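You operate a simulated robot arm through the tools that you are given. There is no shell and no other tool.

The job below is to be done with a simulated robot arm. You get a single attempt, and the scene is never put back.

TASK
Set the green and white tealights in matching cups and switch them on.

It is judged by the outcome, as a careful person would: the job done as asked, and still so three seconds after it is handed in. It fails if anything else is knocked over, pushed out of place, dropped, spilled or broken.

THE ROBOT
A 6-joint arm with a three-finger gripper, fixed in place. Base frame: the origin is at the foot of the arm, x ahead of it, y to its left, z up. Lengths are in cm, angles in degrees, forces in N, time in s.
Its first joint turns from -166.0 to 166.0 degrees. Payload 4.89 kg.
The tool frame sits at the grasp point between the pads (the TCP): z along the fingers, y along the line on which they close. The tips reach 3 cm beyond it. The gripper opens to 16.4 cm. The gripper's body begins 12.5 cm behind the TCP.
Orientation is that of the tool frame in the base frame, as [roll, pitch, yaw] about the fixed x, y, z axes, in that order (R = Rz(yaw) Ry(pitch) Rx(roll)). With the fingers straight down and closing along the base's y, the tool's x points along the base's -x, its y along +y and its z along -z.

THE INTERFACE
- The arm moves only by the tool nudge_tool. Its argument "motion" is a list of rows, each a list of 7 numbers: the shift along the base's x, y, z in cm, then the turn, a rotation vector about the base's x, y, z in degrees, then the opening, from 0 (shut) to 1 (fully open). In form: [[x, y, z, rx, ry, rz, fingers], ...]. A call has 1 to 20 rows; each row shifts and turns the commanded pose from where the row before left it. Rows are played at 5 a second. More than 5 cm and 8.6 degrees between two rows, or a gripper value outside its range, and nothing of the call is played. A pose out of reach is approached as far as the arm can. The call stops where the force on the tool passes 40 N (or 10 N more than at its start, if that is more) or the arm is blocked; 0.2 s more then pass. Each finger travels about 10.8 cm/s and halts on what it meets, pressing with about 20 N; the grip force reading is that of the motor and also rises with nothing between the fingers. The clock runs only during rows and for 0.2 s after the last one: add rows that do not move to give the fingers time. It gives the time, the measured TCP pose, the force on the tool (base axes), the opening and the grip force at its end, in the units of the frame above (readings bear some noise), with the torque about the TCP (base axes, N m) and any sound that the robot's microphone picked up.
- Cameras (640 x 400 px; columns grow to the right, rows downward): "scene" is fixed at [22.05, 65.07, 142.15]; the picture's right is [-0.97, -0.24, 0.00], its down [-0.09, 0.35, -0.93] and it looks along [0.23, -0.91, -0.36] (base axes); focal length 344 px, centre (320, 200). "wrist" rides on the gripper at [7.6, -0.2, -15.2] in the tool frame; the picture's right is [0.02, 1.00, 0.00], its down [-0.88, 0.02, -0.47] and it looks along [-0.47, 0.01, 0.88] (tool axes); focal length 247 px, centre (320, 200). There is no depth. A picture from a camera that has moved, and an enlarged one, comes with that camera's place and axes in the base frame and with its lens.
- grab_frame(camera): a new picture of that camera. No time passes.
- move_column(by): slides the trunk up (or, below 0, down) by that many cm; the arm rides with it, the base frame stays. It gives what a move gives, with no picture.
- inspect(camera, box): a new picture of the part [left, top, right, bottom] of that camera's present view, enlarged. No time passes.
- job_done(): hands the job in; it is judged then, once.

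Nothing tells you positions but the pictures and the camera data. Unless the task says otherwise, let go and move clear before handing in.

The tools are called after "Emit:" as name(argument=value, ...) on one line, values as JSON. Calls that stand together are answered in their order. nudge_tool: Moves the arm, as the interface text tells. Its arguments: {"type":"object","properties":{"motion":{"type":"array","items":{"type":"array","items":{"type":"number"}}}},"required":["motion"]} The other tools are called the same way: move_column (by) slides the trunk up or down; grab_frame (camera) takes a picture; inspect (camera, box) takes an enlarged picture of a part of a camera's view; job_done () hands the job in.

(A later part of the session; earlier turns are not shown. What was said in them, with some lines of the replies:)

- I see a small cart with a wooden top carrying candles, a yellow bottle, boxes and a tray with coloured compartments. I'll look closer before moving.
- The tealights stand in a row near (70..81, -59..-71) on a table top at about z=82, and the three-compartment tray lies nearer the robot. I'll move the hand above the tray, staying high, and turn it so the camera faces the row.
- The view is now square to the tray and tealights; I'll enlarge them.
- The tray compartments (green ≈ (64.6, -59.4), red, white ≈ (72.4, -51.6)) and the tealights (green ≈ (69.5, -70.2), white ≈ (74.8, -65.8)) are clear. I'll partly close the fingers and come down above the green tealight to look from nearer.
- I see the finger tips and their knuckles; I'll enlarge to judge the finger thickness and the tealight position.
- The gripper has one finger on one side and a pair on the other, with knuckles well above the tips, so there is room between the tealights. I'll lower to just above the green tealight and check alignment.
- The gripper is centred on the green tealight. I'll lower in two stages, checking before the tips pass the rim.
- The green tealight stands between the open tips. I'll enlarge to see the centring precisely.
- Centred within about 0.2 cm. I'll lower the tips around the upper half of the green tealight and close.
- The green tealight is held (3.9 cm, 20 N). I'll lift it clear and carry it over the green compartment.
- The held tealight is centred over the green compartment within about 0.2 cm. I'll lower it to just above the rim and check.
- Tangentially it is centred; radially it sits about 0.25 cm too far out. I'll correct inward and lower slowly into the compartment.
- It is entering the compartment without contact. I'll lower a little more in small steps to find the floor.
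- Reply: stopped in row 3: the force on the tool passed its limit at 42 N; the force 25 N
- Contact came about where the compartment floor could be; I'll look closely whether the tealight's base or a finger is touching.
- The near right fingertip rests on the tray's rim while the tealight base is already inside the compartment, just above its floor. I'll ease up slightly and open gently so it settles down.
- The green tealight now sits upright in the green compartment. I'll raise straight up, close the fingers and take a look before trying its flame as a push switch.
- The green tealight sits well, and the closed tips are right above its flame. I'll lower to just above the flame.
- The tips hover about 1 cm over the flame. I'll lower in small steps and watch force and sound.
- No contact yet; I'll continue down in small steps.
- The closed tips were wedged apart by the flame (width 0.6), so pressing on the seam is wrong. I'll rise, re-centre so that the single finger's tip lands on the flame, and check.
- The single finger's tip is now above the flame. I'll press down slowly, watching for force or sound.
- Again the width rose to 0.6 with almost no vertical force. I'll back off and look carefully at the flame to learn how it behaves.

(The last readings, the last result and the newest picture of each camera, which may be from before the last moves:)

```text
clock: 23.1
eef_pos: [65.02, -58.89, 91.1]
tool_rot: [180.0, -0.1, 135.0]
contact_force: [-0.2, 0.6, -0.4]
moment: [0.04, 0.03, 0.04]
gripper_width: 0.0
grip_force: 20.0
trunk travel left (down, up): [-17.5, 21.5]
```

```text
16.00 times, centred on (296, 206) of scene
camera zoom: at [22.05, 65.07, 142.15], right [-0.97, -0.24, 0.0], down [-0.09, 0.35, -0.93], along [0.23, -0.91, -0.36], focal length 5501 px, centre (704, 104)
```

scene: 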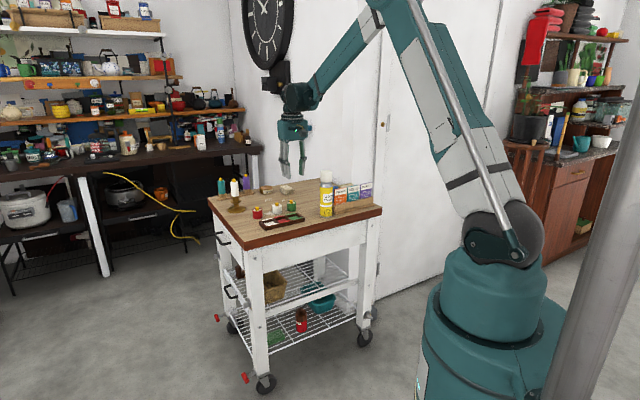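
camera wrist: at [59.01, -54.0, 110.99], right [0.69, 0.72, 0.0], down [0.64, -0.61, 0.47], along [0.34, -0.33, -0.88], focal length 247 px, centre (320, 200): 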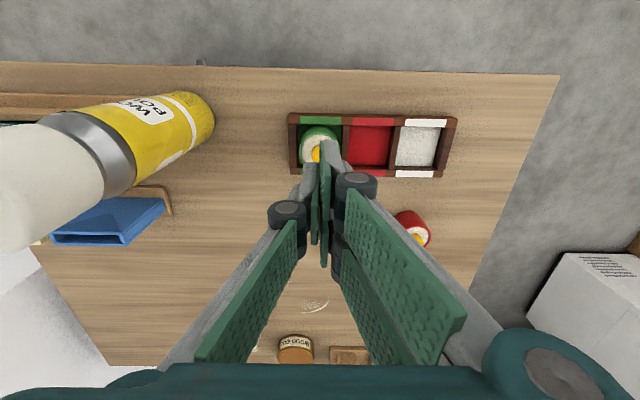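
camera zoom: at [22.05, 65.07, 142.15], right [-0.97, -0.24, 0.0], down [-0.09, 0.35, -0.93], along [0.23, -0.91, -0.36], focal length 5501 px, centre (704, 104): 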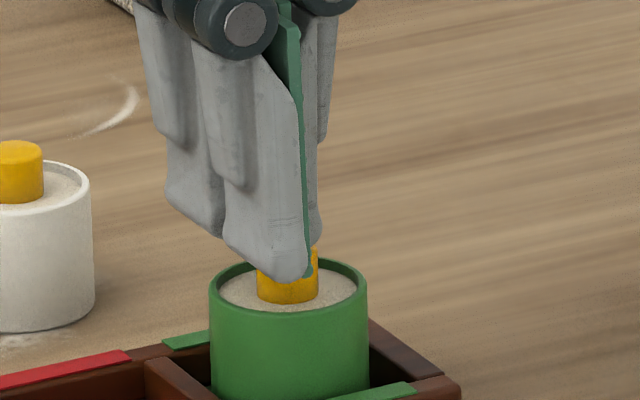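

With the tips 0.3 higher the width went back to 0, so the seam only wedges on the flame. I'll raise, open partly, and place the single finger squarely over the flame so only that finger presses.

Emit:
nudge_tool(motion=[[0, 0, 1.5, 0, 0, 0, 0.0], [0, 0, 0.8, 0, 0, 0, 0.15], [0.8, 0.85, 0, 0, 0, 0, 0.3], [0.77, 0.86, 0, 0, 0, 0, 0.3], [0, 0, 0, 0, 0, 0, 0.3], [0, 0, 0, 0, 0, 0, 0.3]])

Emit:
inspect(camera="wrist", box=[230, 100, 410, 240])

Emit:
inspect(camera="scene", box=[275, 190, 310, 220])

```text
clock: 24.5
eef_pos: [66.53, -57.14, 93.54]
tool_rot: [180.0, 0.1, 135.0]
contact_force: [-0.2, -1.0, 1.1]
moment: [0.01, 0.01, -0.01]
gripper_width: 4.92
grip_force: 0.1
trunk travel left (down, up): [-17.5, 21.5]
```

```text
2.86 times, centred on (320, 170) of wrist
camera zoom: at [61.2, -51.76, 108.7], right [0.69, 0.72, 0.0], down [0.64, -0.61, 0.47], along [0.34, -0.33, -0.88], focal length 706 px, centre (320, 286)
```

zoom: 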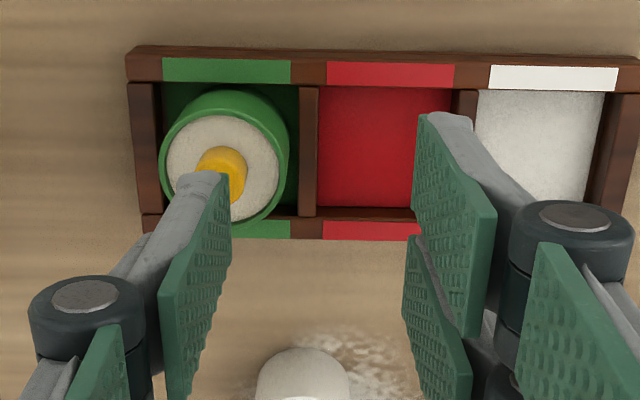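

```text
13.33 times, centred on (292, 205) of scene
camera zoom: at [22.05, 65.07, 142.15], right [-0.97, -0.24, 0.0], down [-0.09, 0.35, -0.93], along [0.23, -0.91, -0.36], focal length 4584 px, centre (687, 133)
```

zoom: 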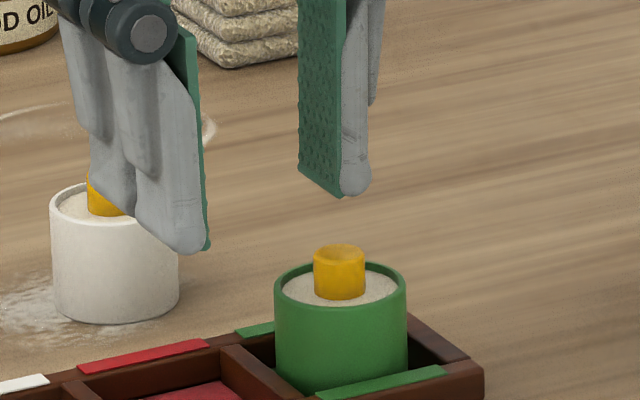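

The single finger tip is aligned over the flame. I'll lower to near contact, then press in 0.1 cm steps.

Emit:
nudge_tool(motion=[[0, 0, -1.0, 0, 0, 0, 0.3], [0, 0, -1.0, 0, 0, 0, 0.3], [0, 0, -0.3, 0, 0, 0, 0.3], [0, 0, -0.1, 0, 0, 0, 0.3], [0, 0, -0.1, 0, 0, 0, 0.3], [0, 0, -0.1, 0, 0, 0, 0.3], [0, 0, 0, 0, 0, 0, 0.3]])

Emit:
inspect(camera="wrist", box=[230, 100, 410, 240])

Emit:
inspect(camera="scene", box=[275, 195, 310, 225])

```text
clock: 26.1
eef_pos: [66.5, -57.11, 90.85]
tool_rot: [180.0, -0.1, 135.0]
contact_force: [0.7, 1.0, 2.9]
moment: [-0.05, 0.02, 0.04]
gripper_width: 4.9
grip_force: 0.1
trunk travel left (down, up): [-17.5, 21.5]
heard: click
```

```text
2.86 times, centred on (320, 170) of wrist
camera zoom: at [61.1, -51.84, 106.15], right [0.69, 0.72, 0.0], down [0.64, -0.61, 0.47], along [0.34, -0.33, -0.88], focal length 706 px, centre (320, 286)
```

zoom: 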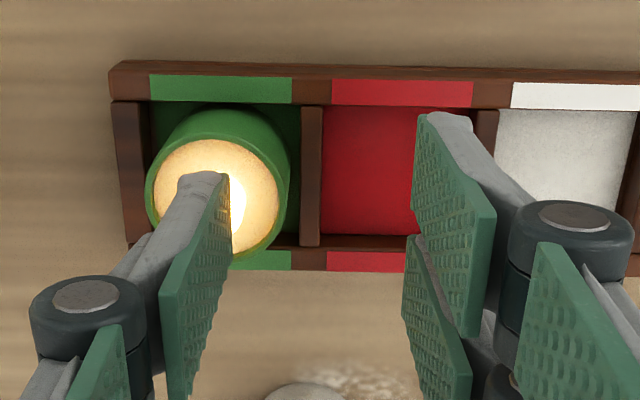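

```text
13.33 times, centred on (292, 210) of scene
camera zoom: at [22.05, 65.07, 142.15], right [-0.97, -0.24, 0.0], down [-0.09, 0.35, -0.93], along [0.23, -0.91, -0.36], focal length 4584 px, centre (687, 67)
```

zoom: 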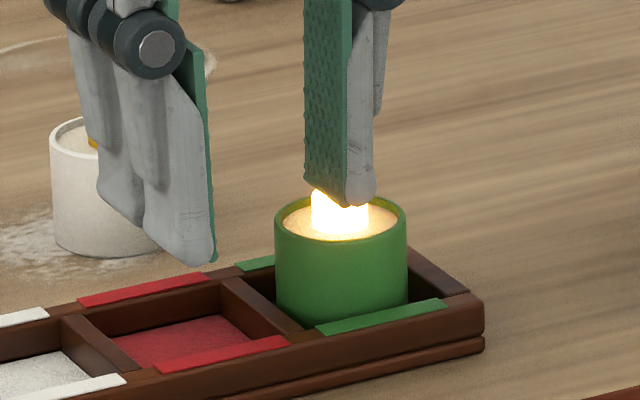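

A click was heard and the green tealight glows: the flame is a push switch. I'll rise straight up and move over to the white tealight.

Emit:
nudge_tool(motion=[[0, 0, 0.6, 0, 0, 0, 0.3], [0, 0, 1.8, 0, 0, 0, 0.3], [0, 0, 2.0, 0, 0, 0, 0.3], [0, 0, 2.0, 0, 0, 0, 0.34], [2.0, -2.1, 0, 0, 0, 0, 0.36], [2.4, -2.5, 0, 0, 0, 0, 0.36], [2.2, -2.3, 0, 0, 0, 0, 0.36], [1.3, -1.4, 0, 0, 0, 0, 0.36], [0, 0, 0, 0, 0, 0, 0.36]])

Emit:
grab_frame(camera="wrist")

Emit:
inspect(camera="wrist", box=[230, 80, 410, 240])

Emit:
inspect(camera="scene", box=[245, 160, 335, 230])

```text
clock: 28.1
eef_pos: [74.46, -65.47, 97.13]
tool_rot: [180.0, 0.0, 135.0]
contact_force: [0.7, -0.2, -0.5]
moment: [0.05, 0.03, -0.05]
gripper_width: 5.9
grip_force: 0.1
trunk travel left (down, up): [-17.5, 21.5]
```

```text
taken
camera wrist: at [69.03, -60.23, 112.48], right [0.69, 0.72, 0.0], down [0.64, -0.61, 0.47], along [0.34, -0.33, -0.88], focal length 247 px, centre (320, 200)
```

wrist: 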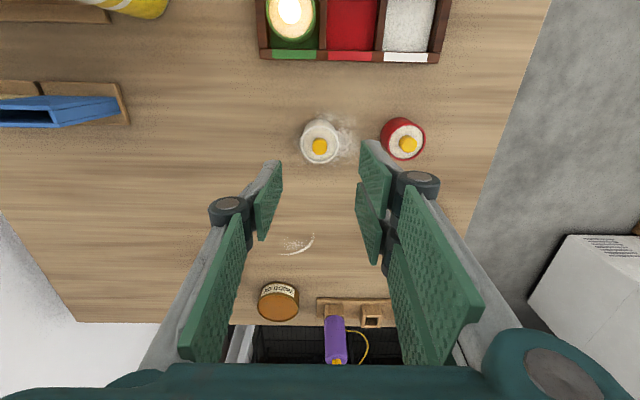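

```text
2.50 times, centred on (320, 160) of wrist
camera zoom: at [69.03, -60.23, 112.48], right [0.69, 0.72, 0.0], down [0.64, -0.61, 0.47], along [0.34, -0.33, -0.88], focal length 617 px, centre (320, 300)
```

zoom: 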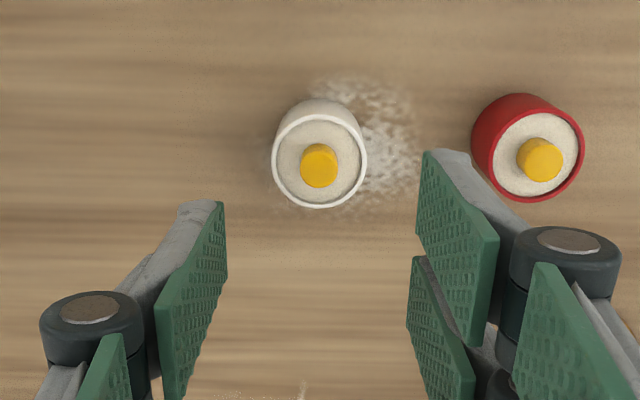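

```text
5.71 times, centred on (290, 195) of scene
camera zoom: at [22.05, 65.07, 142.15], right [-0.97, -0.24, 0.0], down [-0.09, 0.35, -0.93], along [0.23, -0.91, -0.36], focal length 1965 px, centre (491, 229)
```

zoom: 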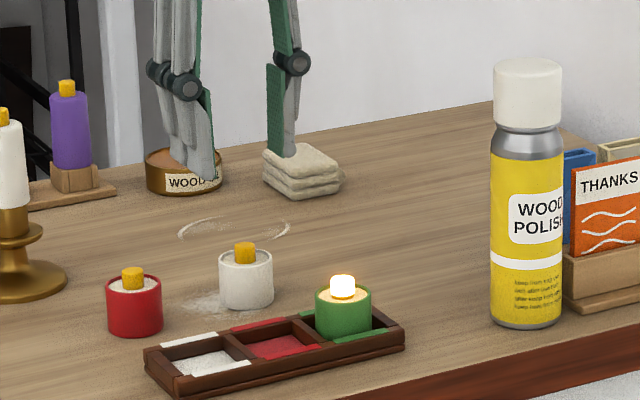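

The white tealight is centred under the open fingers and the green one keeps glowing. I'll lower to just above it and verify.

Emit:
nudge_tool(motion=[[-0.1, 0.1, -2.0, 0, 0, 0, 0.36], [-0.05, 0.05, -2.0, 0, 0, 0, 0.36], [0, 0, -2.0, 0, 0, 0, 0.36], [0, 0, -1.0, 0, 0, 0, 0.36], [0, 0, 0, 0, 0, 0, 0.36]])

Emit:
inspect(camera="wrist", box=[230, 100, 410, 240])

Emit:
inspect(camera="scene", box=[245, 160, 335, 230])

```text
clock: 29.3
eef_pos: [74.22, -65.38, 90.28]
tool_rot: [-180.0, -0.1, 135.0]
contact_force: [-0.3, -0.5, -0.2]
moment: [0.0, -0.01, 0.01]
gripper_width: 5.9
grip_force: 0.2
trunk travel left (down, up): [-17.5, 21.5]
```

```text
2.86 times, centred on (320, 170) of wrist
camera zoom: at [68.89, -60.03, 105.55], right [0.69, 0.72, 0.0], down [0.64, -0.61, 0.47], along [0.34, -0.33, -0.88], focal length 706 px, centre (320, 286)
```

zoom: 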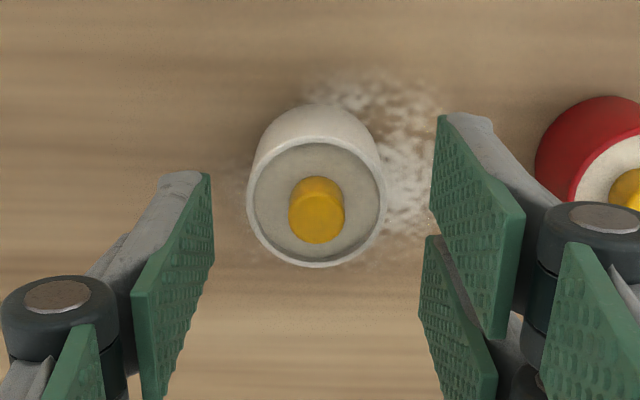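

```text
5.71 times, centred on (290, 195) of scene
camera zoom: at [22.05, 65.07, 142.15], right [-0.97, -0.24, 0.0], down [-0.09, 0.35, -0.93], along [0.23, -0.91, -0.36], focal length 1965 px, centre (491, 229)
```

zoom: 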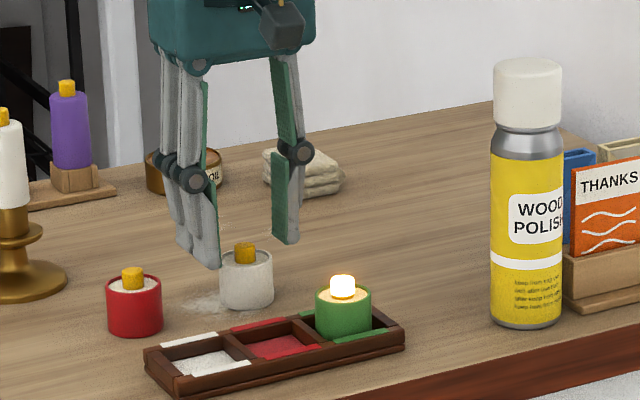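

The white tealight is centred between the fingers. I'll lower to a slightly higher grip than before and close.

Emit:
nudge_tool(motion=[[0.05, -0.05, -1.5, 0, 0, 0, 0.36], [0, 0, -1.35, 0, 0, 0, 0.36], [0, 0, 0, 0, 0, 0, 0.34], [0, 0, 0, 0, 0, 0, 0.3], [0, 0, 0, 0, 0, 0, 0.27], [0, 0, 0, 0, 0, 0, 0.24], [0, 0, 0, 0, 0, 0, 0.22], [0, 0, 0, 0, 0, 0, 0.22]])

Emit:
inspect(camera="wrist", box=[230, 100, 410, 240])

Emit:
inspect(camera="scene", box=[245, 160, 335, 230])

```text
clock: 31.1
eef_pos: [74.37, -65.42, 87.35]
tool_rot: [-180.0, 0.1, 135.0]
contact_force: [0.7, -0.5, 0.6]
moment: [0.0, 0.0, 0.01]
gripper_width: 3.9
grip_force: 20.7
trunk travel left (down, up): [-17.5, 21.5]
```

```text
2.86 times, centred on (320, 170) of wrist
camera zoom: at [68.88, -60.13, 102.65], right [0.69, 0.72, 0.0], down [0.64, -0.61, 0.47], along [0.34, -0.33, -0.88], focal length 706 px, centre (320, 286)
```

zoom: 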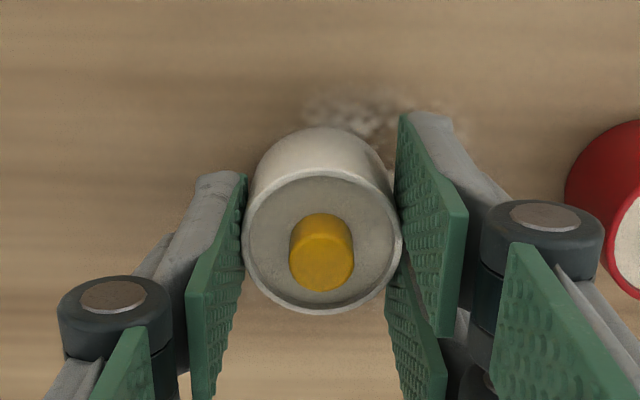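

```text
5.71 times, centred on (290, 195) of scene
camera zoom: at [22.05, 65.07, 142.15], right [-0.97, -0.24, 0.0], down [-0.09, 0.35, -0.93], along [0.23, -0.91, -0.36], focal length 1965 px, centre (491, 229)
```

zoom: 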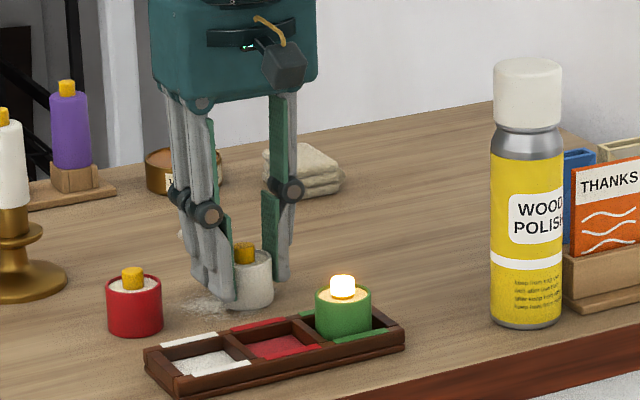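

White is gripped (3.9 cm, 20 N). I'll lift slowly, then carry it over the white compartment.

Emit:
nudge_tool(motion=[[0, 0, 0.5, 0, 0, 0, 0.22], [0, 0, 1.0, 0, 0, 0, 0.22], [0, 0, 1.8, 0, 0, 0, 0.22], [0, 0, 2.0, 0, 0, 0, 0.22], [0, 0, 1.7, 0, 0, 0, 0.22], [0, 0, 0, 0, 0, 0, 0.22]])

Emit:
inspect(camera="scene", box=[245, 160, 335, 230])

Emit:
inspect(camera="wrist", box=[230, 100, 410, 240])

```text
clock: 32.5
eef_pos: [74.45, -65.36, 94.53]
tool_rot: [-180.0, 0.0, 135.0]
contact_force: [-1.3, 0.1, -0.5]
moment: [-0.05, -0.03, 0.0]
gripper_width: 3.92
grip_force: 20.2
trunk travel left (down, up): [-17.5, 21.5]
```

```text
5.71 times, centred on (290, 195) of scene
camera zoom: at [22.05, 65.07, 142.15], right [-0.97, -0.24, 0.0], down [-0.09, 0.35, -0.93], along [0.23, -0.91, -0.36], focal length 1965 px, centre (491, 229)
```

zoom: 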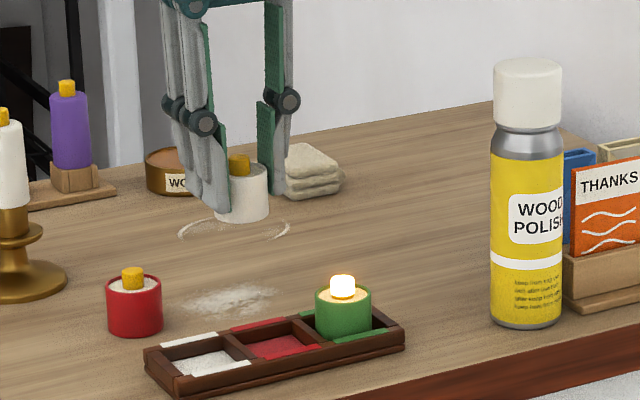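

```text
2.86 times, centred on (320, 170) of wrist
camera zoom: at [68.93, -60.13, 109.73], right [0.69, 0.72, 0.0], down [0.64, -0.61, 0.47], along [0.34, -0.33, -0.88], focal length 706 px, centre (320, 286)
```

zoom: 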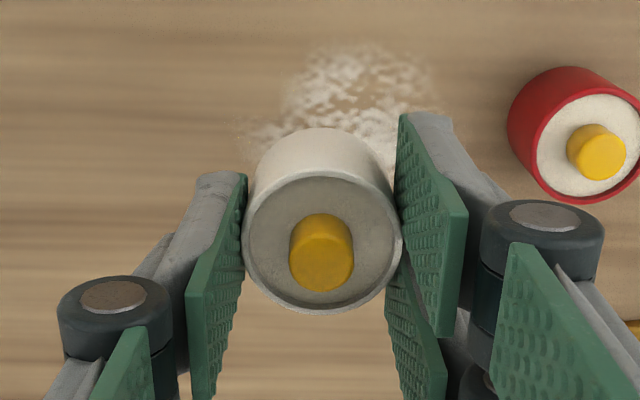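

The grip is steady. Now I'll carry it sideways over the white compartment.

Emit:
nudge_tool(motion=[[-0.3, 1.8, 0, 0, 0, 0, 0.22], [-0.5, 3.0, 0, 0, 0, 0, 0.22], [-0.5, 3.2, 0, 0, 0, 0, 0.22], [-0.5, 3.2, 0, 0, 0, 0, 0.22], [-0.3, 1.8, 0, 0, 0, 0, 0.22], [-0.1, 0.8, 0, 0, 0, 0, 0.22], [0, 0, 0, 0, 0, 0, 0.22]])

Emit:
inspect(camera="wrist", box=[230, 80, 410, 240])

Emit:
grab_frame(camera="wrist")

Emit:
inspect(camera="scene", box=[245, 160, 335, 230])

```text
clock: 34.1
eef_pos: [72.13, -51.75, 94.41]
tool_rot: [-180.0, 0.0, 135.0]
contact_force: [-0.3, 0.7, -0.9]
moment: [-0.01, -0.05, -0.04]
gripper_width: 3.94
grip_force: 20.3
trunk travel left (down, up): [-17.5, 21.5]
```

```text
2.50 times, centred on (320, 160) of wrist
camera zoom: at [66.62, -46.38, 109.61], right [0.69, 0.72, 0.0], down [0.64, -0.61, 0.47], along [0.34, -0.33, -0.88], focal length 617 px, centre (320, 300)
```

zoom: 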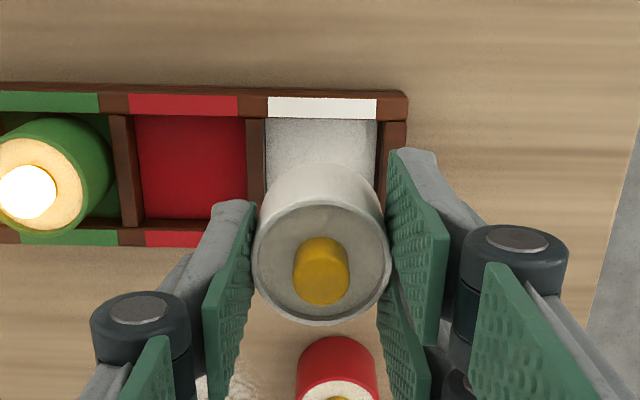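

```text
taken
camera wrist: at [66.62, -46.38, 109.61], right [0.69, 0.72, 0.0], down [0.64, -0.61, 0.47], along [0.34, -0.33, -0.88], focal length 247 px, centre (320, 200)
```

wrist: 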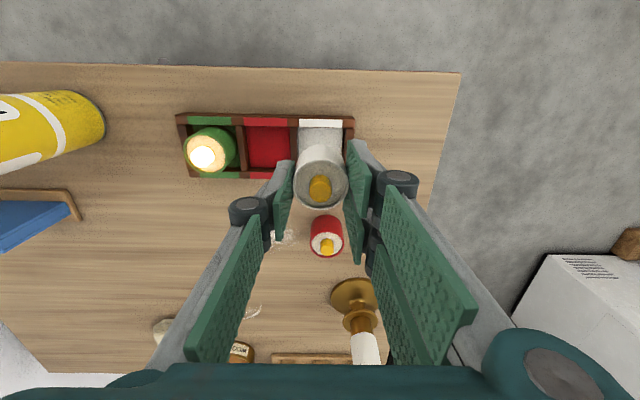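

```text
5.71 times, centred on (290, 195) of scene
camera zoom: at [22.05, 65.07, 142.15], right [-0.97, -0.24, 0.0], down [-0.09, 0.35, -0.93], along [0.23, -0.91, -0.36], focal length 1965 px, centre (491, 229)
```

zoom: 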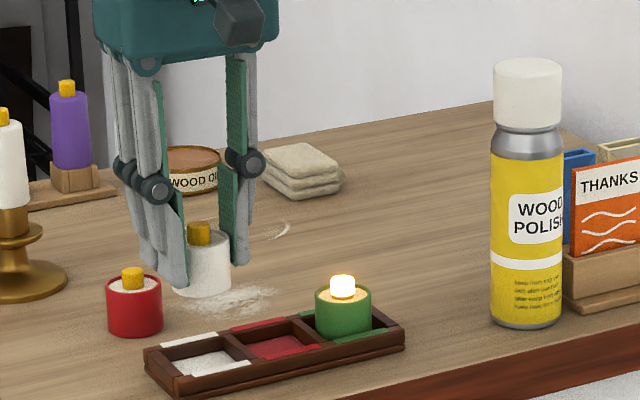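

The white tealight is over the white compartment. I'll lower it to just above the rim and check the edges.

Emit:
nudge_tool(motion=[[0, 0, -1.5, 0, 0, 0, 0.22], [0, 0, -1.5, 0, 0, 0, 0.22], [0, 0, -1.4, 0, 0, 0, 0.22], [0, 0, 0, 0, 0, 0, 0.22]])

Emit:
inspect(camera="wrist", box=[230, 80, 410, 240])

Emit:
inspect(camera="scene", box=[255, 175, 325, 230])

```text
clock: 35.1
eef_pos: [72.35, -51.68, 90.14]
tool_rot: [-180.0, 0.0, 135.0]
contact_force: [0.4, 0.8, -0.8]
moment: [-0.02, 0.01, -0.01]
gripper_width: 3.87
grip_force: 20.0
trunk travel left (down, up): [-17.5, 21.5]
```

```text
2.50 times, centred on (320, 160) of wrist
camera zoom: at [66.82, -46.37, 105.28], right [0.69, 0.72, 0.0], down [0.64, -0.61, 0.47], along [0.34, -0.33, -0.88], focal length 617 px, centre (320, 300)
```

zoom: 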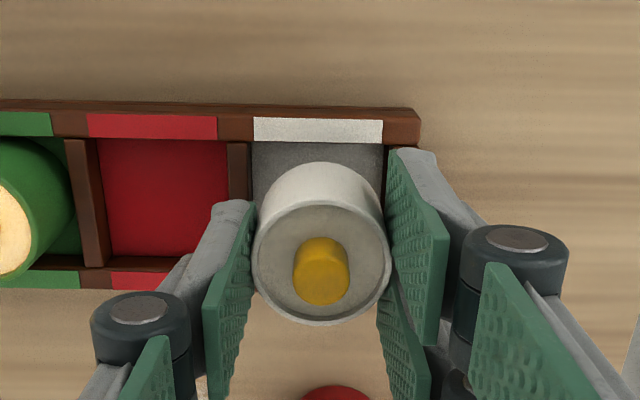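

```text
7.27 times, centred on (290, 202) of scene
camera zoom: at [22.05, 65.07, 142.15], right [-0.97, -0.24, 0.0], down [-0.09, 0.35, -0.93], along [0.23, -0.91, -0.36], focal length 2500 px, centre (538, 182)
```

zoom: 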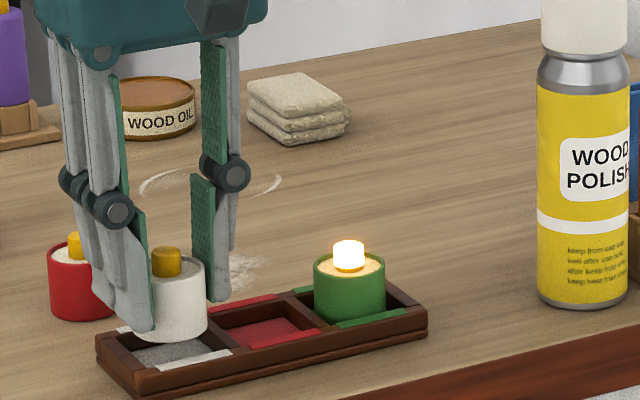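

Radially it's spot on; tangentially I'll shift 0.1 cm. Then lower into the white compartment in small steps.

Emit:
nudge_tool(motion=[[-0.08, -0.08, -0.4, 0, 0, 0, 0.22], [0, 0, -0.4, 0, 0, 0, 0.22], [0, 0, -0.4, 0, 0, 0, 0.22], [0, 0, -0.3, 0, 0, 0, 0.22], [0, 0, -0.2, 0, 0, 0, 0.22], [0, 0, 0, 0, 0, 0, 0.22]])

Emit:
inspect(camera="wrist", box=[230, 80, 410, 240])

Emit:
inspect(camera="scene", box=[260, 195, 305, 230])

```text
clock: 36.5
eef_pos: [72.08, -51.72, 88.26]
tool_rot: [-180.0, 0.1, 134.9]
contact_force: [0.0, 0.5, 0.0]
moment: [0.02, 0.03, -0.01]
gripper_width: 3.92
grip_force: 19.4
trunk travel left (down, up): [-17.5, 21.5]
```

```text
2.50 times, centred on (320, 160) of wrist
camera zoom: at [66.67, -46.39, 103.52], right [0.69, 0.72, 0.0], down [0.64, -0.61, 0.47], along [0.34, -0.33, -0.88], focal length 617 px, centre (320, 300)
```

zoom: 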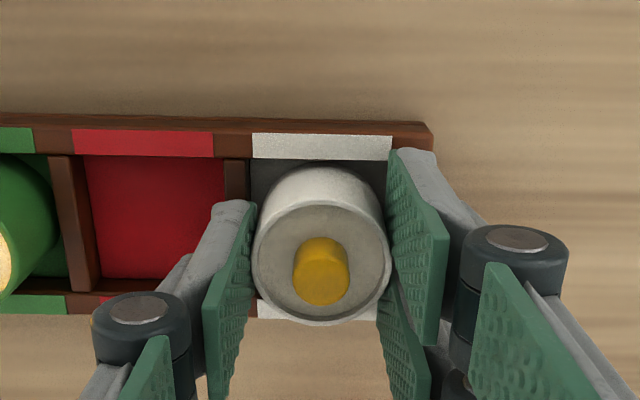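

```text
11.43 times, centred on (282, 212) of scene
camera zoom: at [22.05, 65.07, 142.15], right [-0.97, -0.24, 0.0], down [-0.09, 0.35, -0.93], along [0.23, -0.91, -0.36], focal length 3929 px, centre (749, 57)
```

zoom: 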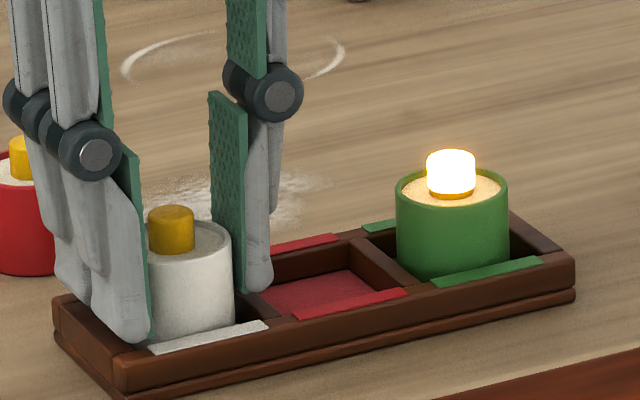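

The white tealight is inside its compartment, just above the floor. I'll release gently.

Emit:
nudge_tool(motion=[[0, 0, -0.1, 0, 0, 0, 0.22], [0, 0, 0, 0, 0, 0, 0.24], [0, 0, 0, 0, 0, 0, 0.25], [0, 0, 0, 0, 0, 0, 0.27], [0, 0, 0, 0, 0, 0, 0.3], [0, 0, 0, 0, 0, 0, 0.32], [0, 0, 0, 0, 0, 0, 0.32]])

Emit:
inspect(camera="wrist", box=[230, 80, 410, 240])

Emit:
inspect(camera="scene", box=[260, 195, 305, 230])

```text
clock: 38.1
eef_pos: [72.06, -51.66, 88.14]
tool_rot: [-180.0, 0.0, 134.9]
contact_force: [0.0, -0.8, 0.3]
moment: [0.05, -0.03, 0.04]
gripper_width: 5.25
grip_force: 0.0
trunk travel left (down, up): [-17.5, 21.5]
```

```text
2.50 times, centred on (320, 160) of wrist
camera zoom: at [66.66, -46.36, 103.4], right [0.69, 0.72, 0.0], down [0.64, -0.61, 0.47], along [0.34, -0.33, -0.88], focal length 617 px, centre (320, 300)
```

zoom: 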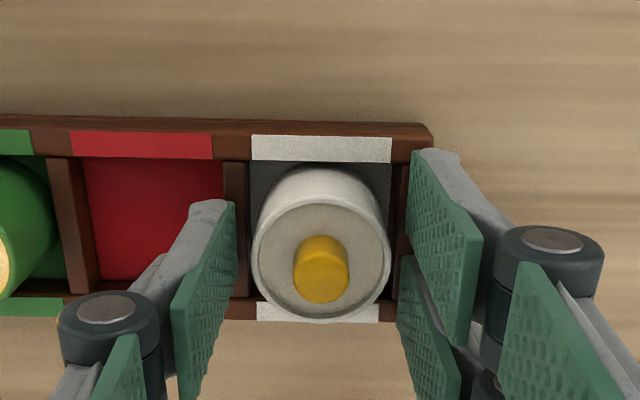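

```text
11.43 times, centred on (282, 212) of scene
camera zoom: at [22.05, 65.07, 142.15], right [-0.97, -0.24, 0.0], down [-0.09, 0.35, -0.93], along [0.23, -0.91, -0.36], focal length 3929 px, centre (749, 57)
```

zoom: 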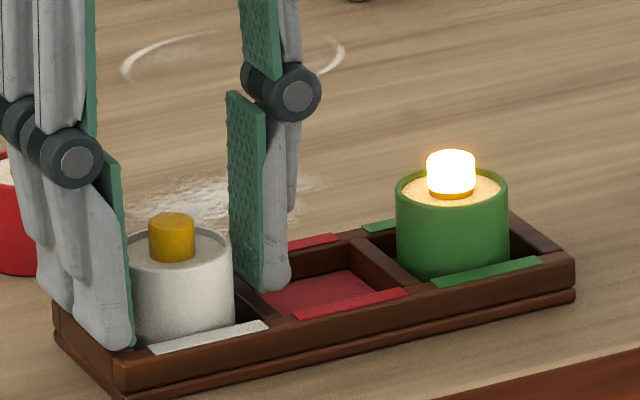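

The white tealight sits level in the white compartment. I'll rise and move the single finger over its flame, as I did for the green one.

Emit:
nudge_tool(motion=[[0, 0, 0.5, 0, 0, 0, 0.32], [0, 0, 2.0, 0, 0, 0, 0.32], [0, 0, 2.0, 0, 0, 0, 0.32], [0, 0, 1.0, 0, 0, 0, 0.3], [1.05, 1.1, 0, 0, 0, 0, 0.3], [1.05, 1.1, 0, 0, 0, 0, 0.3], [0, 0, 0, 0, 0, 0, 0.3]])

Emit:
inspect(camera="wrist", box=[230, 100, 410, 240])

Emit:
inspect(camera="scene", box=[255, 190, 300, 225])

```text
clock: 39.7
eef_pos: [74.27, -49.47, 93.72]
tool_rot: [-180.0, 0.0, 135.0]
contact_force: [-0.7, 0.6, -0.5]
moment: [-0.01, 0.0, 0.0]
gripper_width: 4.93
grip_force: 0.1
trunk travel left (down, up): [-17.5, 21.5]
```

```text
2.86 times, centred on (320, 170) of wrist
camera zoom: at [68.77, -44.15, 108.9], right [0.69, 0.72, 0.0], down [0.64, -0.61, 0.47], along [0.34, -0.33, -0.88], focal length 706 px, centre (320, 286)
```

zoom: 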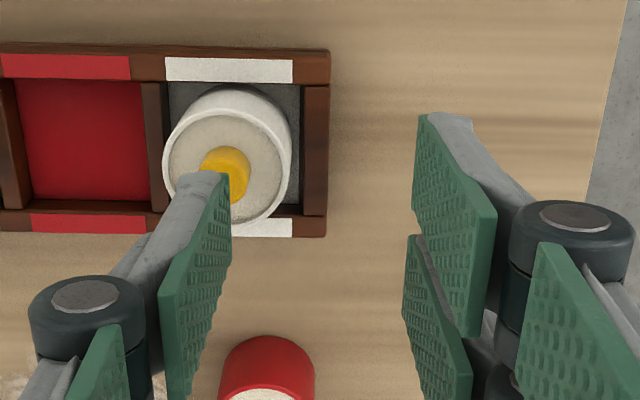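

```text
11.43 times, centred on (278, 208) of scene
camera zoom: at [22.05, 65.07, 142.15], right [-0.97, -0.24, 0.0], down [-0.09, 0.35, -0.93], along [0.23, -0.91, -0.36], focal length 3929 px, centre (806, 114)
```

zoom: 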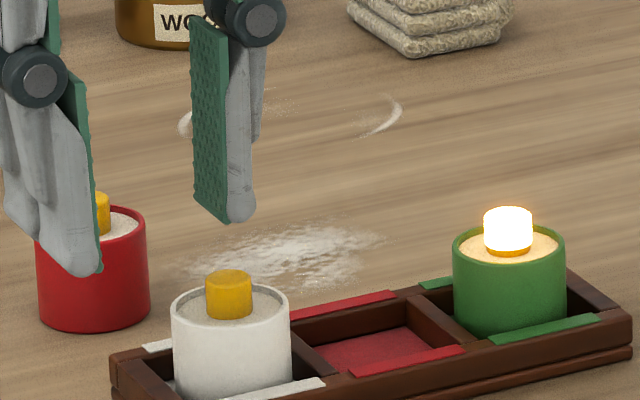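

The finger is over the white flame. I'll press down in small steps and listen for the click.

Emit:
nudge_tool(motion=[[0.07, 0.07, -1.0, 0, 0, 0, 0.3], [0, 0, -1.0, 0, 0, 0, 0.3], [0, 0, -0.4, 0, 0, 0, 0.3], [0, 0, -0.1, 0, 0, 0, 0.3], [0, 0, -0.1, 0, 0, 0, 0.3], [0, 0, -0.1, 0, 0, 0, 0.3], [0, 0, 0, 0, 0, 0, 0.3]])

Emit:
inspect(camera="wrist", box=[230, 100, 410, 240])

Emit:
inspect(camera="scene", box=[255, 190, 300, 225])

```text
clock: 41.3
eef_pos: [74.34, -49.53, 91.2]
tool_rot: [-179.9, 0.0, 135.0]
contact_force: [-1.0, 0.1, 1.0]
moment: [-0.02, -0.01, 0.02]
gripper_width: 4.91
grip_force: 0.0
trunk travel left (down, up): [-17.5, 21.5]
```

```text
2.86 times, centred on (320, 170) of wrist
camera zoom: at [68.9, -44.13, 106.31], right [0.69, 0.72, 0.0], down [0.64, -0.61, 0.47], along [0.34, -0.33, -0.88], focal length 706 px, centre (320, 286)
```

zoom: 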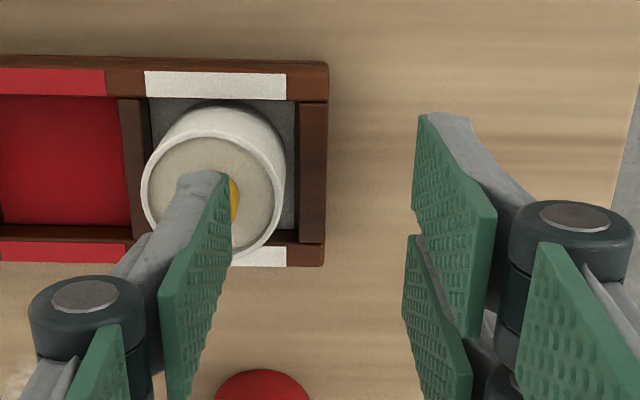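

```text
11.43 times, centred on (278, 208) of scene
camera zoom: at [22.05, 65.07, 142.15], right [-0.97, -0.24, 0.0], down [-0.09, 0.35, -0.93], along [0.23, -0.91, -0.36], focal length 3929 px, centre (806, 114)
```

zoom: 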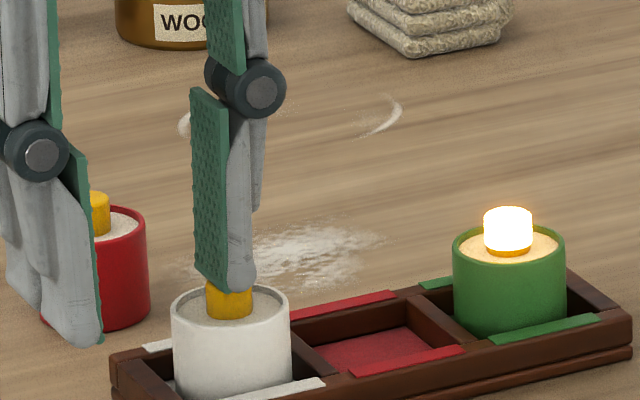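

No contact yet at z = 91.2, so the finger is just above the flame. I'll continue down in 0.1 cm steps.

Emit:
nudge_tool(motion=[[0, 0, -0.1, 0, 0, 0, 0.3], [0, 0, -0.1, 0, 0, 0, 0.3], [0, 0, -0.1, 0, 0, 0, 0.3], [0, 0, 0, 0, 0, 0, 0.3]])

Emit:
inspect(camera="scene", box=[255, 190, 300, 225])

```text
clock: 42.3
eef_pos: [74.26, -49.2, 90.71]
tool_rot: [-180.0, 0.1, 135.0]
contact_force: [0.8, -0.9, 7.5]
moment: [-0.15, 0.12, 0.06]
gripper_width: 4.9
grip_force: 0.5
trunk travel left (down, up): [-17.5, 21.5]
heard: click
```

```text
11.43 times, centred on (278, 208) of scene
camera zoom: at [22.05, 65.07, 142.15], right [-0.97, -0.24, 0.0], down [-0.09, 0.35, -0.93], along [0.23, -0.91, -0.36], focal length 3929 px, centre (806, 114)
```

zoom: 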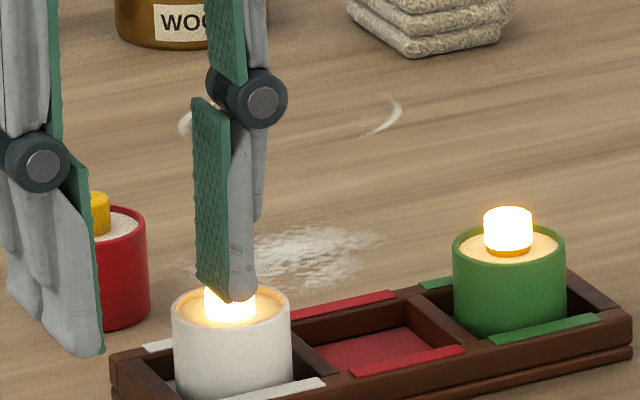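

A click was heard and the white tealight glows too. I'll rise straight up, well clear, and check everything.

Emit:
nudge_tool(motion=[[0, 0, 0.5, 0, 0, 0, 0.3], [0, 0, 2.0, 0, 0, 0, 0.3], [0, 0, 3.0, 0, 0, 0, 0.3], [0, 0, 4.0, 0, 0, 0, 0.3], [0, 0, 4.0, 0, 0, 0, 0.3], [0, 0, 4.0, 0, 0, 0, 0.3], [-2, 2, 2.0, 0, 0, 0, 0.3], [-3, 3, 0, 0, 0, 0, 0.3], [-3, 3, 0, 0, 0, 0, 0.3], [0, 0, 0, 0, 0, 0, 0.3], [0, 0, 0, 0, 0, 0, 0.3], [0, 0, 0, 0, 0, 0, 0.3], [0, 0, 0, 0, 0, 0, 0.3], [0, 0, 0, 0, 0, 0, 0.3], [0, 0, 0, 0, 0, 0, 0.3]])

Emit:
grab_frame(camera="wrist")

Emit:
inspect(camera="scene", box=[200, 160, 390, 260])

Emit:
inspect(camera="scene", box=[255, 190, 310, 230])

```text
clock: 45.5
eef_pos: [66.07, -41.39, 110.24]
tool_rot: [180.0, 0.0, 135.0]
contact_force: [-0.4, -0.3, 0.8]
moment: [0.04, 0.01, -0.01]
gripper_width: 4.91
grip_force: 0.1
trunk travel left (down, up): [-17.5, 21.5]
```

```text
taken
camera wrist: at [60.68, -36.01, 125.4], right [0.69, 0.72, 0.0], down [0.64, -0.61, 0.47], along [0.34, -0.33, -0.88], focal length 247 px, centre (320, 200)
```

wrist: 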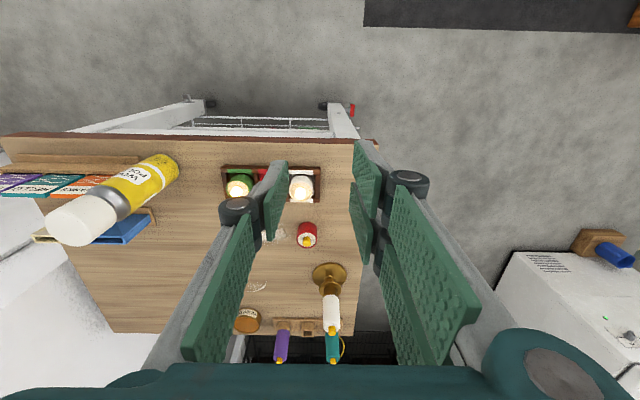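

```text
3.37 times, centred on (295, 210) of scene
camera zoom: at [22.05, 65.07, 142.15], right [-0.97, -0.24, 0.0], down [-0.09, 0.35, -0.93], along [0.23, -0.91, -0.36], focal length 1158 px, centre (404, 166)
```

zoom: 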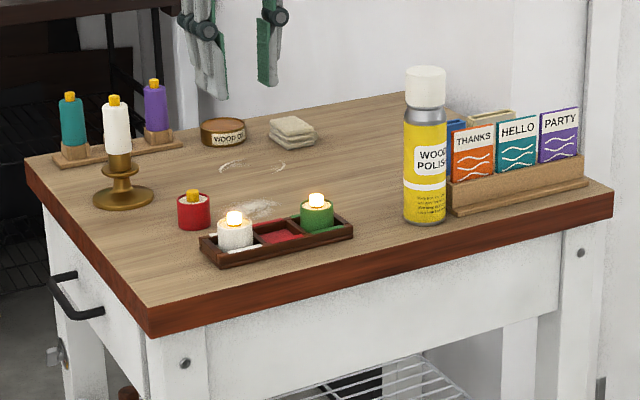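

```text
10.00 times, centred on (282, 210) of scene
camera zoom: at [22.05, 65.07, 142.15], right [-0.97, -0.24, 0.0], down [-0.09, 0.35, -0.93], along [0.23, -0.91, -0.36], focal length 3438 px, centre (695, 100)
```

zoom: 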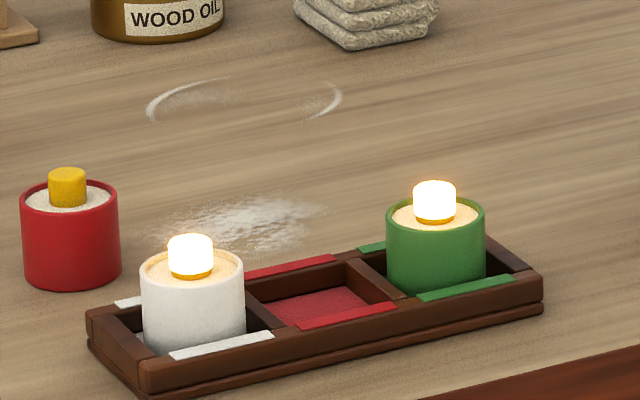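

Both the green and the white tealight sit upright in their matching compartments and glow. Everything else looks where it was at the start, and the gripper is empty and clear of the table, so I'm handing in.

Emit:
job_done()

```text
The job is handed in.
```

The green and white tealights are in their matching tray compartments and both are lit. Each clicked when I pressed its flame, and both were still glowing after I had backed the arm away.

The red tealight, bottle, candles and cards look where they were at the start. While lowering the green tealight, a fingertip touched the tray rim and the arm stopped at its force limit. The tray looks unmoved. I released the tealight from there, and it dropped about half a centimetre and settled upright.

The gripper is empty and clear of the table, and the job is handed in.
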